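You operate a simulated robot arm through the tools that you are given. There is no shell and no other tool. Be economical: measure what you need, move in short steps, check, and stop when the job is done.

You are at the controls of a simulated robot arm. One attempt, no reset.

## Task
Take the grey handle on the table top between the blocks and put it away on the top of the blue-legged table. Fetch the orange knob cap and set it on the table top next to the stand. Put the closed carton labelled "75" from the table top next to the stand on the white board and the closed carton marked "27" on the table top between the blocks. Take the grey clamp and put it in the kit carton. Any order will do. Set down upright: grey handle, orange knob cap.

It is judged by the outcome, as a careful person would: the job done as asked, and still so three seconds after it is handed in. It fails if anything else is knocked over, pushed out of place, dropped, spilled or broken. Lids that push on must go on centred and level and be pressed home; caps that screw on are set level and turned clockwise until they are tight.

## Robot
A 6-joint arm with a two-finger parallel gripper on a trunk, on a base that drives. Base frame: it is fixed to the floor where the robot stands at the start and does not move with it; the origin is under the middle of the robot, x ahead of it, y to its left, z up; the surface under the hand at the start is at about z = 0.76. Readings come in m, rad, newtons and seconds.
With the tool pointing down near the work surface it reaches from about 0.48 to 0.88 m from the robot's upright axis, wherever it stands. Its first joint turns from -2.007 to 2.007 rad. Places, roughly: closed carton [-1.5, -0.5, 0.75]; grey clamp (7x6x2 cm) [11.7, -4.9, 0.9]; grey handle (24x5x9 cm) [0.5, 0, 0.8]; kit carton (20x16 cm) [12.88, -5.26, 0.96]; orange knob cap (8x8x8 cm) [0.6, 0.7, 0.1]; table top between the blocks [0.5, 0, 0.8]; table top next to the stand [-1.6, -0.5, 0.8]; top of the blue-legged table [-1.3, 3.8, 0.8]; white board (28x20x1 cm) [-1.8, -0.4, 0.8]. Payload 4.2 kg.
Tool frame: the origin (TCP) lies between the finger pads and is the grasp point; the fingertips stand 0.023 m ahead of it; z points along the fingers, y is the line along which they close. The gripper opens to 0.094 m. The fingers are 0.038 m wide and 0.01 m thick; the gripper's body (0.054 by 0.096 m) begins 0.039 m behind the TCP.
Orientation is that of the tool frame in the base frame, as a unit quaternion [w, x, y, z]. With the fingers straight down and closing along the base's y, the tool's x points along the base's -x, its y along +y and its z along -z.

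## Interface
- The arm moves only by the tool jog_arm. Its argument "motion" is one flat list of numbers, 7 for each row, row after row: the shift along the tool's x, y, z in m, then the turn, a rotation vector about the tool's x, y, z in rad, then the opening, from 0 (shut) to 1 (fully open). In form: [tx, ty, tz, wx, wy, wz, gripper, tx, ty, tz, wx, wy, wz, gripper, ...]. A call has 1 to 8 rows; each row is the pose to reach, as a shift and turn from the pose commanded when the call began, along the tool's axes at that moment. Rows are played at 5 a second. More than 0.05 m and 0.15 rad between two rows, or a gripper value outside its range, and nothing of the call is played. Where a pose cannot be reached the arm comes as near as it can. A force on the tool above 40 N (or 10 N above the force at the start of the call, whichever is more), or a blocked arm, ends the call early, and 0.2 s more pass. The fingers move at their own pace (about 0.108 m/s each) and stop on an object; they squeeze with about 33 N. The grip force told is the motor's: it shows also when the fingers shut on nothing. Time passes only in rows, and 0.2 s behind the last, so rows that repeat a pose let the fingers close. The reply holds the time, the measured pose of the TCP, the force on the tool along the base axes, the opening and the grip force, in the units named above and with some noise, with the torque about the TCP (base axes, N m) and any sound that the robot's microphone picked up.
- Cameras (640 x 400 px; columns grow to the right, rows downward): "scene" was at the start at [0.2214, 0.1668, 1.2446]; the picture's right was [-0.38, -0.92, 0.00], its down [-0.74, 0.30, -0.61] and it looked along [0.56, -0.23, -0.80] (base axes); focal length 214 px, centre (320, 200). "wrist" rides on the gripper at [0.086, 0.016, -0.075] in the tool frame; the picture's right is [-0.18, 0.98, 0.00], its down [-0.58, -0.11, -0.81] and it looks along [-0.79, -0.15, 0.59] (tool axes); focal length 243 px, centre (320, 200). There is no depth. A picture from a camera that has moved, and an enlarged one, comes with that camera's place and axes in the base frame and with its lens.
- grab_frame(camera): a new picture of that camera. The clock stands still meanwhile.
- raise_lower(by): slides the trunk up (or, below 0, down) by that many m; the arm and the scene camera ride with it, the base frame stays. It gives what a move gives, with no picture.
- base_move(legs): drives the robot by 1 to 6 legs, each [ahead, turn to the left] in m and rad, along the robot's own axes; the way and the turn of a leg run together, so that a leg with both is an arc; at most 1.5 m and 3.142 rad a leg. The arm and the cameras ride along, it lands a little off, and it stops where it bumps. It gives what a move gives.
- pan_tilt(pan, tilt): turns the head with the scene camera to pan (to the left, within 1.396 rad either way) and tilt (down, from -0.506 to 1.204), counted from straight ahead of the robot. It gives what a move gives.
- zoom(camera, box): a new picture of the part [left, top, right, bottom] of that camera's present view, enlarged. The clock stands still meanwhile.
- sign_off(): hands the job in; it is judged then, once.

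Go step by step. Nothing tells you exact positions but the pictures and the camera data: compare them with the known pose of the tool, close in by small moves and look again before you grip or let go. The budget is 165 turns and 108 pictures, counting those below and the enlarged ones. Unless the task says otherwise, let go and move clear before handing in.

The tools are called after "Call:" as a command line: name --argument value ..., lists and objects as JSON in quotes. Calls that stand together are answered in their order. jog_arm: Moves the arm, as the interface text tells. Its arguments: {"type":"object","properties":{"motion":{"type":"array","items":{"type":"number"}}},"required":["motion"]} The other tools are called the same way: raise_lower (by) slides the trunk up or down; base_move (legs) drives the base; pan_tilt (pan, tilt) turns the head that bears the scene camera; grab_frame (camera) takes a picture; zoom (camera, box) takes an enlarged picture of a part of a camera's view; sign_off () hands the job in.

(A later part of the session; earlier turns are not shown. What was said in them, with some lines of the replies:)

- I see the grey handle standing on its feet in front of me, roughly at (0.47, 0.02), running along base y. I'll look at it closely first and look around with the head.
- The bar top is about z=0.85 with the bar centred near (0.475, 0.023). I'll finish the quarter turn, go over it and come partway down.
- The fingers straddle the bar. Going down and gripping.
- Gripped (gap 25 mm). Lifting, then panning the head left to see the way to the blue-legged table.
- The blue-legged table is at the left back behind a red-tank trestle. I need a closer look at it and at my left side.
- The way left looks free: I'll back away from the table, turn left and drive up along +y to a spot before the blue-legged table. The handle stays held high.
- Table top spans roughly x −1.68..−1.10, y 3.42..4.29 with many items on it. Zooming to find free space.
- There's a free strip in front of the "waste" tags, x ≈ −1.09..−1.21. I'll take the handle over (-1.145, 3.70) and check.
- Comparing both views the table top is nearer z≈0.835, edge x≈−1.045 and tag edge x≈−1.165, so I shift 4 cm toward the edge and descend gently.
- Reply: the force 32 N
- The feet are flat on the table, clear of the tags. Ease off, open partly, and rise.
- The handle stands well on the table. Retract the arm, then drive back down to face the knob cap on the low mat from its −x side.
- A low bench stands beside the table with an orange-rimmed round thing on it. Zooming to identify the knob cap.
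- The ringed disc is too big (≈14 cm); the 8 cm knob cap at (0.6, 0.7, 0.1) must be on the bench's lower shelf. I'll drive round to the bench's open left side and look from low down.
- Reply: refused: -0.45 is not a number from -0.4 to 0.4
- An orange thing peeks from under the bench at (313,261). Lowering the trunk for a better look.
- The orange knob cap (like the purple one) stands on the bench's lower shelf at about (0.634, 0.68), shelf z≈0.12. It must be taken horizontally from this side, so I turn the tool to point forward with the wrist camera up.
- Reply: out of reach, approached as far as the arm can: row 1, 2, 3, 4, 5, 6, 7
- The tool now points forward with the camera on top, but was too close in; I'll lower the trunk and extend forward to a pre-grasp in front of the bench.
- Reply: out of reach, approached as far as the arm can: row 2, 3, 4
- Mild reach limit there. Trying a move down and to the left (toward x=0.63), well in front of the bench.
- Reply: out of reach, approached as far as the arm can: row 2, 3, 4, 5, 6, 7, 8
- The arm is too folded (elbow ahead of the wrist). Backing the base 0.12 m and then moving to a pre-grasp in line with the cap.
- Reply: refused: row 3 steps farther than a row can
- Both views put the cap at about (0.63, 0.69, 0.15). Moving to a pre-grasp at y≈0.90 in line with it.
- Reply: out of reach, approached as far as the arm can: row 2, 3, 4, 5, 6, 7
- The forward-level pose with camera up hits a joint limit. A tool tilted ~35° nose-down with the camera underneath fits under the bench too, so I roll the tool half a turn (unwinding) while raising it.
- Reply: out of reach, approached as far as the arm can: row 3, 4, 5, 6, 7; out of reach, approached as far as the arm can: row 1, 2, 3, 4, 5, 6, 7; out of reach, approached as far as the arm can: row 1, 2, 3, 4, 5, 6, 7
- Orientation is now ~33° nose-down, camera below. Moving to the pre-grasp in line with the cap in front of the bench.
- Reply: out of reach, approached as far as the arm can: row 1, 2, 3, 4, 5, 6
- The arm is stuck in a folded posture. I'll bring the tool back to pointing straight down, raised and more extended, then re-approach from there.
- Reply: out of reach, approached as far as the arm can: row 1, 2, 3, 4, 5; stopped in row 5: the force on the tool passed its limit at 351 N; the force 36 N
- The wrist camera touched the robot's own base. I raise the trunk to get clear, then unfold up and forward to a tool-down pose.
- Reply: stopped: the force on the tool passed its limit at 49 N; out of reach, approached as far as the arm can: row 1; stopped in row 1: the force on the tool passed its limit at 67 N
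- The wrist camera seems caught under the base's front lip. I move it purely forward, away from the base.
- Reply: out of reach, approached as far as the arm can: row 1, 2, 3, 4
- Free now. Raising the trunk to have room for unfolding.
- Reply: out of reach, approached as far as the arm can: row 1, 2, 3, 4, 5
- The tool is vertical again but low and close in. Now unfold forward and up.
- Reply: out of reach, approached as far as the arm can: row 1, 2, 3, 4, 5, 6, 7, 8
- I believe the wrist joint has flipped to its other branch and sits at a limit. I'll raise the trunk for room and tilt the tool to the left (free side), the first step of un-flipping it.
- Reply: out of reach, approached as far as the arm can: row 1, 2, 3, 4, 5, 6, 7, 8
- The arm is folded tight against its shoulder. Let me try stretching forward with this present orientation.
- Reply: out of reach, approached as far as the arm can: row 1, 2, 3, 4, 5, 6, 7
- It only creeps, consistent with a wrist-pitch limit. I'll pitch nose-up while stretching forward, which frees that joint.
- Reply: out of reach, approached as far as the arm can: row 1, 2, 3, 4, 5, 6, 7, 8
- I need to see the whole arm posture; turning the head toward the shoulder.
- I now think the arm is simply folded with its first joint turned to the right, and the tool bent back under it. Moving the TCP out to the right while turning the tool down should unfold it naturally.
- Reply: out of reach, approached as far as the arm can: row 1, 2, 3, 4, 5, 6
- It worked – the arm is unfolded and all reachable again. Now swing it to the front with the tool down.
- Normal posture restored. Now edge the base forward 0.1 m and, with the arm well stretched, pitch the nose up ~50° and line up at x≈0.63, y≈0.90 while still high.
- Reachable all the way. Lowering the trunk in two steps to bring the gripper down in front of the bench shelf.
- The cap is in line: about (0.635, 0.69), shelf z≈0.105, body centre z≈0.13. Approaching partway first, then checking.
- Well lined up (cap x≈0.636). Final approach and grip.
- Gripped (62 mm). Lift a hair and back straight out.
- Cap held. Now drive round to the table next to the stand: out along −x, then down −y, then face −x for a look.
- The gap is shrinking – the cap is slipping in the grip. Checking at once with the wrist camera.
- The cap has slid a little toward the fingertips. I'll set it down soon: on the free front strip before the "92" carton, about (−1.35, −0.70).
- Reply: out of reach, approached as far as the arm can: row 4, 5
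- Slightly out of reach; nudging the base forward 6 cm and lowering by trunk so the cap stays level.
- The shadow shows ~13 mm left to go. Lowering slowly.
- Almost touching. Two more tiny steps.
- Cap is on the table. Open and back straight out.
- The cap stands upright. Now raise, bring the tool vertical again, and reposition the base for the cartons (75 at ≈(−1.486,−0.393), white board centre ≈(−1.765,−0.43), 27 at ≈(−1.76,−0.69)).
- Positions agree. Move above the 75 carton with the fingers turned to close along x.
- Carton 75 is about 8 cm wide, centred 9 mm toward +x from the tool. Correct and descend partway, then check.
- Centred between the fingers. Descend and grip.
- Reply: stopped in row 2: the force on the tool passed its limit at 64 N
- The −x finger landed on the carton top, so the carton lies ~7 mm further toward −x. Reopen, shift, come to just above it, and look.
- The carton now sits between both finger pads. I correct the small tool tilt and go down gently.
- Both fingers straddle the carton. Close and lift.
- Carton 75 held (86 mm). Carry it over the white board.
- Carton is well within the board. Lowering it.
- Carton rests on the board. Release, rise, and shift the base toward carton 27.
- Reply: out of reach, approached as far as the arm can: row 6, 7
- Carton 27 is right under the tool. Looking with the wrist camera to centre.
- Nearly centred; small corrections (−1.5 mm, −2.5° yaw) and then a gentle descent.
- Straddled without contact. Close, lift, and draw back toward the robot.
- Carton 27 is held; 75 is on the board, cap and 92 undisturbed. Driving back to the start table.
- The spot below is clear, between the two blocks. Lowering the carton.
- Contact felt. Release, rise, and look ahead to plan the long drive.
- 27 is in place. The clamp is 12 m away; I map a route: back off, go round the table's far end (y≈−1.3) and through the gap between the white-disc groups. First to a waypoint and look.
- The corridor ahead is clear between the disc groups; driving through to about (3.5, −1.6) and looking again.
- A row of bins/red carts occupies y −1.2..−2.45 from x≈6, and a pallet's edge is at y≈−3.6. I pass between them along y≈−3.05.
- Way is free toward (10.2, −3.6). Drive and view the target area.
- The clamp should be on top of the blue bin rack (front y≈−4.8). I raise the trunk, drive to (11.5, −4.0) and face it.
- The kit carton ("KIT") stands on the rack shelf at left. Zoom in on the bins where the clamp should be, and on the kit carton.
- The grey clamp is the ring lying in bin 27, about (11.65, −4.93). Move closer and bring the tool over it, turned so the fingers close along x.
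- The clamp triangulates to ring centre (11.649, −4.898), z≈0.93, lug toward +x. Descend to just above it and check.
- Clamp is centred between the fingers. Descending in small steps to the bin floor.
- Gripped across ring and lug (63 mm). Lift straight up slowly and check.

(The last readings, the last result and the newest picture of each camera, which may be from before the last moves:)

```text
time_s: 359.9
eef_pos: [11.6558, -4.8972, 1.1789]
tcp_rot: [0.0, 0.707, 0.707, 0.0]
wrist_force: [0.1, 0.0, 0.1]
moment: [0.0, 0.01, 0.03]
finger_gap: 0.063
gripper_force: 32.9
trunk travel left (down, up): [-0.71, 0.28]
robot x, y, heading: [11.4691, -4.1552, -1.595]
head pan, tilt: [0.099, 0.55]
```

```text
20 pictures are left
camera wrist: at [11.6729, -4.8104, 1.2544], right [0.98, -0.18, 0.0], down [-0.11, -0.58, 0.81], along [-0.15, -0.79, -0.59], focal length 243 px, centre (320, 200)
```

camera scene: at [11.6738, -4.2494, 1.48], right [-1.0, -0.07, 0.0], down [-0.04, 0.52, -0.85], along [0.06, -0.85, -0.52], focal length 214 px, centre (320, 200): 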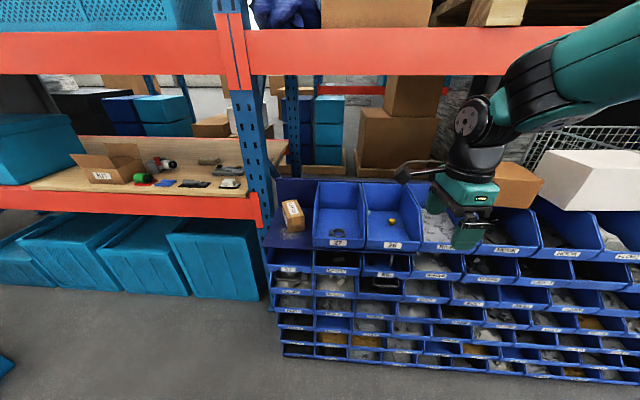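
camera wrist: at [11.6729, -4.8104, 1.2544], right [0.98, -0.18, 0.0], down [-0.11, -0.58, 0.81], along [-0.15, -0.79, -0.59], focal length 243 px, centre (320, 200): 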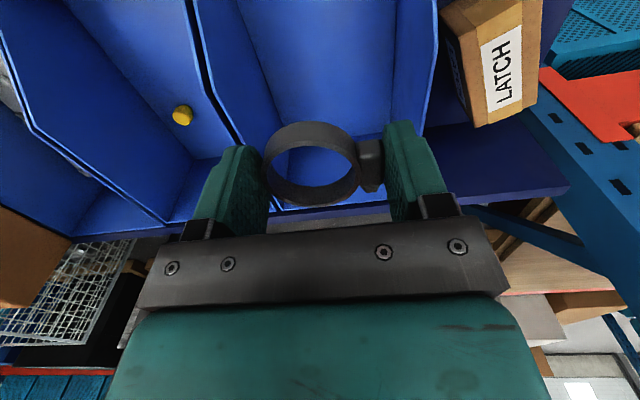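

The clamp is held securely. Back off, drive along to in front of the kit carton and look.

Call:
base_move --legs '[[-0.2, 0], [0, 1.595], [1.28, 0], [0, -1.571]]'

Call:
pan_tilt --pan 0.0 --tilt 0.35

Call:
grab_frame --camera "scene"

```text
time_s: 375.3
eef_pos: [12.9398, -4.6842, 1.179]
tcp_rot: [0.0, 0.703, 0.712, 0.0]
wrist_force: [0.0, 0.8, -0.2]
moment: [-0.01, -0.02, -0.02]
finger_gap: 0.0627
gripper_force: 33.0
trunk travel left (down, up): [-0.71, 0.28]
robot x, y, heading: [12.744, -3.9471, -1.583]
head pan, tilt: [0.099, 0.55]
```

```text
time_s: 376.0
eef_pos: [12.9397, -4.6831, 1.1784]
tcp_rot: [-0.001, 0.703, 0.712, 0.0]
wrist_force: [0.4, 0.3, 0.6]
moment: [0.0, -0.01, -0.01]
finger_gap: 0.0628
gripper_force: 33.4
trunk travel left (down, up): [-0.71, 0.28]
robot x, y, heading: [12.7413, -3.9398, -1.586]
head pan, tilt: [0.0, 0.351]
```

```text
19 pictures are left
camera scene: at [12.9385, -4.1894, 1.3782], right [-1.0, 0.01, 0.0], down [0.0, 0.34, -0.94], along [-0.01, -0.94, -0.34], focal length 214 px, centre (320, 200)
```

scene: 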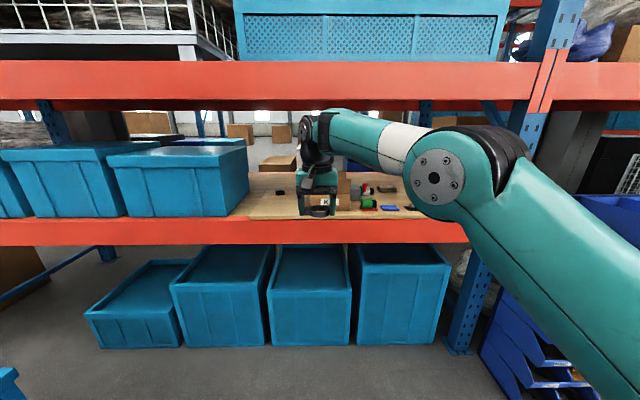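

The gripper hides the kit carton. Shift the arm to the side and zoom in.

Call:
jog_arm --motion '[0, -0.045, 0, 0, 0, 0, 0, 0, -0.09, 0, 0, 0, 0, 0, 0, -0.135, 0, 0, 0, 0, 0, 0, -0.18, 0, 0, 0, 0, 0, 0, -0.22, 0, 0, 0, 0, 0]'

Call:
zoom --camera "scene" --box '[240, 140, 440, 265]'

```text
time_s: 377.2
eef_pos: [12.7215, -4.6847, 1.1805]
tcp_rot: [0.001, 0.702, 0.712, 0.001]
wrist_force: [0.6, 0.4, -0.8]
moment: [0.01, 0.01, -0.02]
finger_gap: 0.063
gripper_force: 33.3
trunk travel left (down, up): [-0.71, 0.28]
robot x, y, heading: [12.7447, -3.9398, -1.585]
head pan, tilt: [0.0, 0.351]
```

```text
3.20 times, centred on (340, 202) of scene
camera zoom: at [12.9389, -4.1894, 1.3782], right [-1.0, 0.01, 0.0], down [0.0, 0.34, -0.94], along [-0.01, -0.94, -0.34], focal length 686 px, centre (256, 192)
```

zoom: 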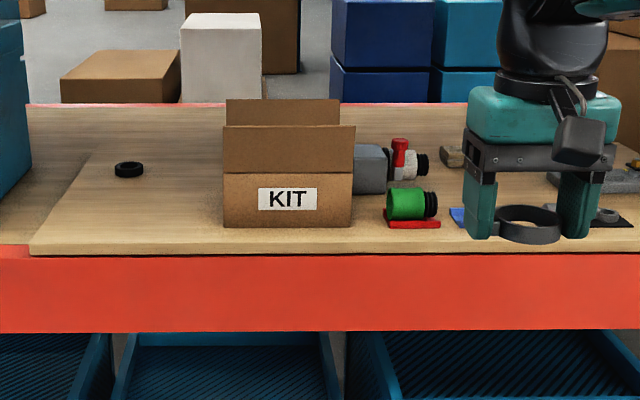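

Carton: x≈12.77..12.97, y≈−5.17..−5.33, base z≈0.965, walls to ≈1.055, front/back flaps up to ≈1.14. I'll enter from its right side below the beam (≈1.44), with the wrist rolled so the camera lies along x. Roll and set height first.

Call:
jog_arm --motion '[0, -0.007, 0.006, 0, 0, 0.15, 0, 0, -0.014, 0.012, 0, 0, 0.3, 0, 0, -0.021, 0.018, 0, 0, 0.45, 0, 0, -0.028, 0.024, 0, 0, 0.6, 0, 0, -0.035, 0.03, 0, 0, 0.75, 0, 0, -0.042, 0.036, 0, 0, 0.9, 0, 0, -0.05, 0.042, 0, 0, 1.05, 0, 0, -0.06, 0.05, 0, 0, 1.2, 0]'

Call:
jog_arm --motion '[0, 0, 0, 0, 0, 0.14, 0, 0, 0, 0, 0, 0, 0.28, 0, 0, 0, 0, 0, 0, 0.36, 0]'

Call:
base_move --legs '[[0.4, 0]]'

Call:
grab_frame --camera "scene"

```text
time_s: 379.0
eef_pos: [12.6593, -4.6885, 1.1277]
tcp_rot: [0.001, 0.982, 0.189, 0.0]
wrist_force: [0.4, -0.2, 0.2]
moment: [0.02, 0.04, 0.0]
finger_gap: 0.063
gripper_force: 33.2
trunk travel left (down, up): [-0.71, 0.28]
robot x, y, heading: [12.7441, -3.9414, -1.58]
head pan, tilt: [0.0, 0.351]
```

```text
time_s: 379.8
eef_pos: [12.6595, -4.6872, 1.1284]
tcp_rot: [0.001, 1.0, 0.01, -0.001]
wrist_force: [0.2, -0.6, 0.1]
moment: [-0.04, -0.03, -0.03]
finger_gap: 0.0627
gripper_force: 33.0
trunk travel left (down, up): [-0.71, 0.28]
robot x, y, heading: [12.7446, -3.9411, -1.583]
head pan, tilt: [0.0, 0.351]
```

```text
time_s: 382.3
eef_pos: [12.6665, -5.0897, 1.1279]
tcp_rot: [0.0, 1.0, 0.019, 0.0]
wrist_force: [-0.9, -0.8, -0.5]
moment: [0.0, 0.03, 0.05]
finger_gap: 0.0629
gripper_force: 33.2
trunk travel left (down, up): [-0.71, 0.28]
robot x, y, heading: [12.7463, -4.343, -1.565]
head pan, tilt: [0.0, 0.351]
```

```text
17 pictures are left
camera scene: at [12.9393, -4.5874, 1.3783], right [-1.0, 0.0, 0.0], down [0.0, 0.34, -0.94], along [0.0, -0.94, -0.34], focal length 214 px, centre (320, 200)
```

scene: 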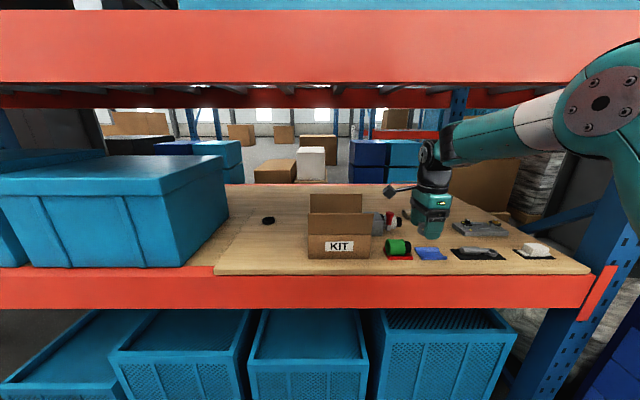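

Refined: carton front-bottom at y≈−5.19, base z≈0.957, centre ≈(12.875, −5.268), wall top ≈1.045. Move in the rest of the way and sideways over the carton.

Call:
base_move --legs '[[0.175, 0]]'

Call:
jog_arm --motion '[0.04, 0, 0, 0, 0, 0, 0, 0.08, 0, 0, 0, 0, 0, 0, 0.12, 0, 0, 0, 0, 0, 0, 0.16, 0, 0, 0, 0, 0, 0, 0.19, 0, 0, 0, 0, 0, 0]'

Call:
grab_frame --camera "wrist"

Call:
grab_frame --camera "scene"

```text
time_s: 383.8
eef_pos: [12.6671, -5.2647, 1.1282]
tcp_rot: [0.0, 1.0, 0.018, 0.0]
wrist_force: [-0.3, 0.0, -0.5]
moment: [0.0, 0.01, -0.03]
finger_gap: 0.0627
gripper_force: 33.1
trunk travel left (down, up): [-0.71, 0.28]
robot x, y, heading: [12.743, -4.5193, -1.571]
head pan, tilt: [0.0, 0.351]
```

```text
time_s: 385.0
eef_pos: [12.8573, -5.2582, 1.1278]
tcp_rot: [0.001, 1.0, 0.019, 0.0]
wrist_force: [-0.8, 0.2, 1.9]
moment: [0.0, 0.02, 0.04]
finger_gap: 0.0629
gripper_force: 32.9
trunk travel left (down, up): [-0.71, 0.28]
robot x, y, heading: [12.7436, -4.5194, -1.57]
head pan, tilt: [0.0, 0.351]
```

```text
16 pictures are left
camera wrist: at [12.9455, -5.2713, 1.2035], right [-0.15, -0.99, 0.0], down [-0.59, 0.09, 0.81], along [-0.8, 0.12, -0.59], focal length 243 px, centre (320, 200)
```

wrist: 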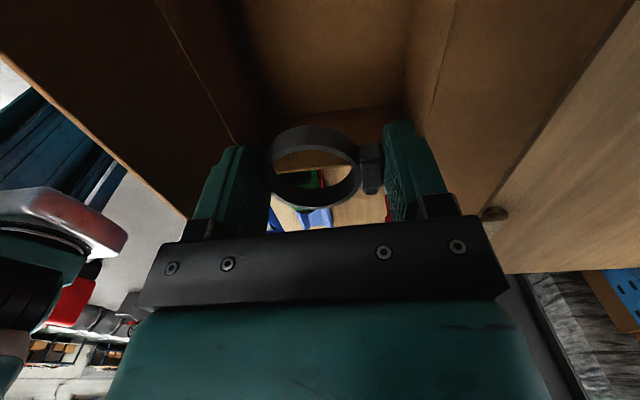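

```text
15 pictures are left
camera scene: at [12.9394, -4.7628, 1.3783], right [-1.0, 0.0, 0.0], down [0.0, 0.34, -0.94], along [0.0, -0.94, -0.34], focal length 214 px, centre (320, 200)
```

scene: 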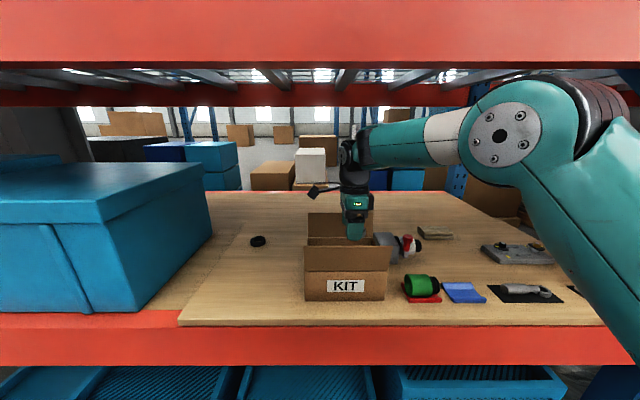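

The clamp hangs over the carton's inside. Centre slightly and lower it toward the floor.

Call:
jog_arm --motion '[-0.01, 0.01, 0, 0, 0, 0, 0, -0.01, 0.01, 0.03, 0, 0, 0, 0, -0.01, 0.01, 0.06, 0, 0, 0, 0, -0.01, 0.01, 0.09, 0, 0, 0, 0, -0.01, 0.01, 0.115, 0, 0, 0, 0]'

Call:
grab_frame --camera "wrist"

Call:
zoom --camera "scene" --box '[260, 150, 460, 315]'

```text
time_s: 386.2
eef_pos: [12.8472, -5.2688, 1.0126]
tcp_rot: [0.0, 1.0, 0.018, 0.0]
wrist_force: [0.0, 0.4, -0.2]
moment: [-0.01, -0.01, -0.01]
finger_gap: 0.0631
gripper_force: 32.9
trunk travel left (down, up): [-0.71, 0.28]
robot x, y, heading: [12.7438, -4.5176, -1.568]
head pan, tilt: [0.0, 0.351]
```

```text
14 pictures are left
camera wrist: at [12.9356, -5.2813, 1.0882], right [-0.15, -0.99, 0.0], down [-0.58, 0.09, 0.81], along [-0.8, 0.12, -0.59], focal length 243 px, centre (320, 200)
```

wrist: 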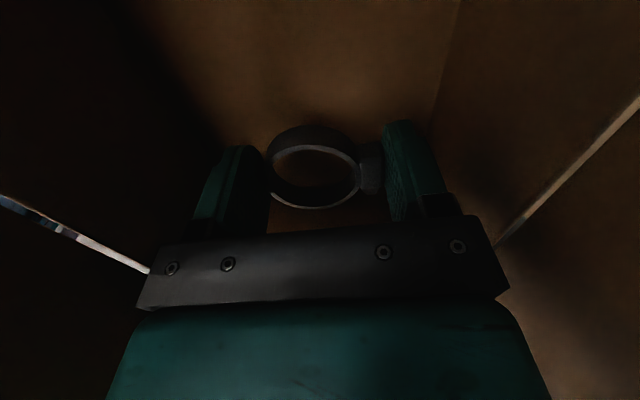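

```text
2.42 times, centred on (360, 232) of scene
camera zoom: at [12.9397, -4.7626, 1.3783], right [-1.0, 0.0, 0.0], down [0.0, 0.34, -0.94], along [0.0, -0.94, -0.34], focal length 520 px, centre (223, 121)
```

zoom: 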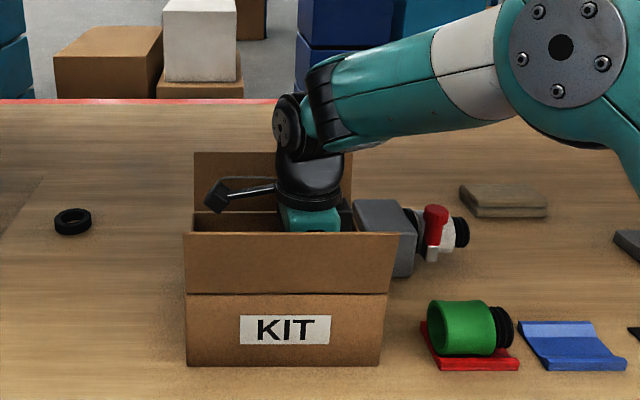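

Inside, nothing touched. A few more small steps to the carton floor.

Call:
jog_arm --motion '[0, 0, 0.008, 0, 0, 0, 0, 0, 0, 0.014, 0, 0, 0, 0, 0, 0, 0.019, 0, 0, 0, 0, 0, 0, 0.022, 0, 0, 0, 0]'

```text
time_s: 387.2
eef_pos: [12.8496, -5.2689, 0.9907]
tcp_rot: [0.0, 1.0, 0.019, 0.0]
wrist_force: [0.0, -0.8, -0.4]
moment: [0.02, -0.02, 0.03]
finger_gap: 0.0628
gripper_force: 33.4
trunk travel left (down, up): [-0.71, 0.28]
robot x, y, heading: [12.7444, -4.5247, -1.569]
head pan, tilt: [0.0, 0.351]
```

Call:
jog_arm --motion '[0, 0, 0.004, 0, 0, 0, 0, 0, 0, 0.008, 0, 0, 0, 0]'

```text
time_s: 387.8
eef_pos: [12.8499, -5.2685, 0.9836]
tcp_rot: [0.0, 1.0, 0.018, 0.001]
wrist_force: [0.1, 0.6, 0.1]
moment: [0.01, 0.02, -0.01]
finger_gap: 0.0628
gripper_force: 33.0
trunk travel left (down, up): [-0.71, 0.28]
robot x, y, heading: [12.7462, -4.5155, -1.571]
head pan, tilt: [0.0, 0.351]
```

Call:
jog_arm --motion '[0, 0, 0.003, 0, 0, 0, 0, 0, 0, 0.006, 0, 0, 0, 0]'

Call:
zoom --camera "wrist" --box '[160, 60, 500, 250]'

```text
time_s: 388.4
eef_pos: [12.8486, -5.2677, 0.9834]
tcp_rot: [0.004, 1.0, 0.019, 0.002]
wrist_force: [1.3, 1.1, 40.8]
moment: [1.4, 0.78, -0.02]
finger_gap: 0.063
gripper_force: 33.4
trunk travel left (down, up): [-0.71, 0.28]
robot x, y, heading: [12.7454, -4.5144, -1.567]
head pan, tilt: [0.0, 0.351]
```

```text
1.88 times, centred on (330, 155) of wrist
camera zoom: at [12.9365, -5.2799, 1.058], right [-0.15, -0.99, 0.01], down [-0.59, 0.09, 0.8], along [-0.8, 0.11, -0.59], focal length 457 px, centre (301, 285)
```

zoom: 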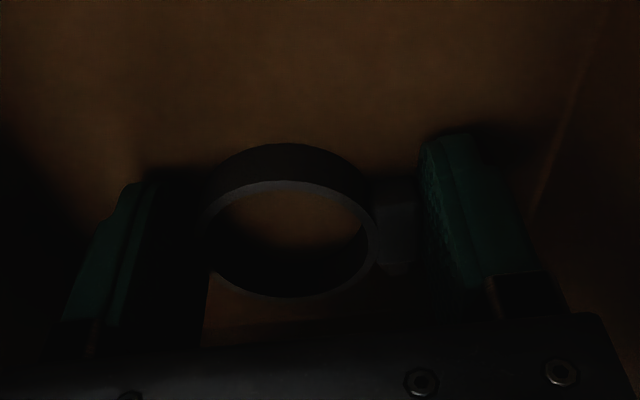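

Floor reached. Ease off, open partway, rise out of the carton.

Call:
jog_arm --motion '[0, 0, -0.006, 0, 0, 0, 0, 0, 0, -0.006, 0, 0, 0, 0.82, 0, 0, -0.006, 0, 0, 0, 0.82, 0, 0, -0.04, 0, 0, 0, 0.82, 0, 0, -0.08, 0, 0, 0, 0.82, 0, 0, -0.12, 0, 0, 0, 0.82, 0, 0, -0.15, 0, 0, 0, 0.82]'

Call:
grab_frame --camera "wrist"

```text
time_s: 390.0
eef_pos: [12.8462, -5.2672, 1.128]
tcp_rot: [0.0, 1.0, 0.018, 0.0]
wrist_force: [0.1, -0.1, -0.3]
moment: [-0.02, -0.01, 0.01]
finger_gap: 0.0769
gripper_force: 0.2
trunk travel left (down, up): [-0.71, 0.28]
robot x, y, heading: [12.7433, -4.5174, -1.57]
head pan, tilt: [0.0, 0.351]
```

```text
11 pictures are left
camera wrist: at [12.9348, -5.2805, 1.2019], right [-0.15, -0.99, 0.0], down [-0.58, 0.09, 0.81], along [-0.8, 0.12, -0.59], focal length 243 px, centre (320, 200)
```

wrist: 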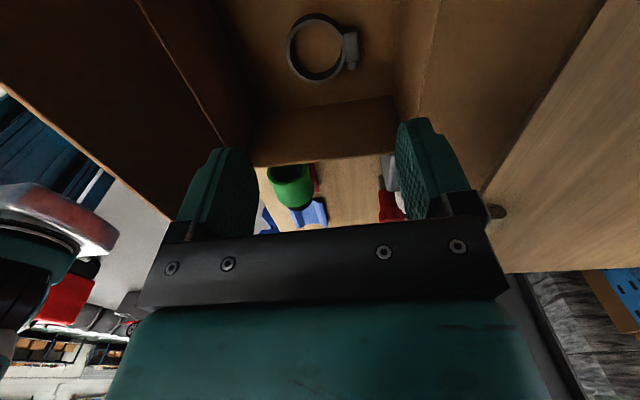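

The clamp lies flat in the kit carton. Exit sideways and back the robot off.

Call:
jog_arm --motion '[-0.04, 0, 0, 0, 0, 0, 0.82, -0.08, 0, 0, 0, 0, 0, 0.82, -0.12, 0, 0, 0, 0, 0, 0.82, -0.16, 0, 0, 0, 0, 0, 0.82, -0.18, 0, 0, 0, 0, 0, 0.82]'

Call:
base_move --legs '[[-0.5, 0]]'

Call:
zoom --camera "scene" --box '[220, 130, 480, 290]'

```text
time_s: 391.2
eef_pos: [12.6685, -5.2743, 1.1299]
tcp_rot: [0.001, 1.0, 0.018, -0.001]
wrist_force: [0.5, -0.5, 0.4]
moment: [-0.01, 0.01, 0.02]
finger_gap: 0.0771
gripper_force: 0.2
trunk travel left (down, up): [-0.71, 0.28]
robot x, y, heading: [12.7444, -4.5185, -1.571]
head pan, tilt: [0.0, 0.351]
```

```text
time_s: 394.1
eef_pos: [12.6658, -4.7774, 1.1291]
tcp_rot: [-0.001, 1.0, 0.017, 0.0]
wrist_force: [-0.5, -0.5, 0.2]
moment: [0.05, 0.03, 0.01]
finger_gap: 0.0772
gripper_force: 0.0
trunk travel left (down, up): [-0.71, 0.28]
robot x, y, heading: [12.742, -4.0229, -1.573]
head pan, tilt: [0.0, 0.351]
```

```text
2.46 times, centred on (350, 210) of scene
camera zoom: at [12.9389, -4.2673, 1.3783], right [-1.0, 0.0, 0.0], down [0.0, 0.34, -0.94], along [0.0, -0.94, -0.34], focal length 528 px, centre (246, 175)
```

zoom: 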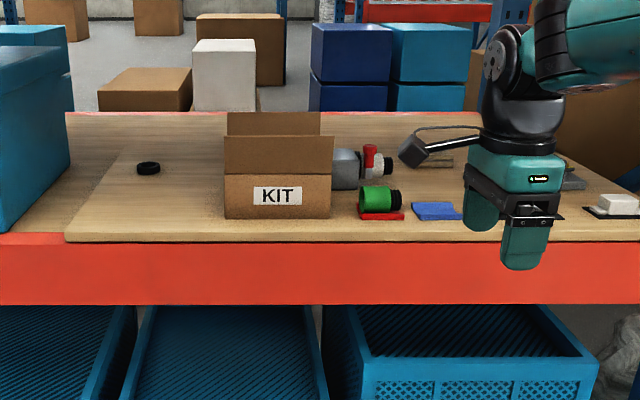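

Everything on the shelf stands as before, the clamp is in the kit carton, and the robot is clear. Handing in.

Call:
sign_off

```text
The job is handed in.
```

All five items are placed as asked and the job is handed in. The grey handle is upright on the blue-legged table and the orange knob cap is upright on the table next to the stand. Carton 75 is on the white board, carton 27 is on the table between the blocks, and the grey clamp is in the kit carton.

On the first try at carton 75 one finger pressed on its top before I recentred. Reaching for the knob cap, the arm also bumped the robot's own base. I saw nothing knocked over or damaged by either.
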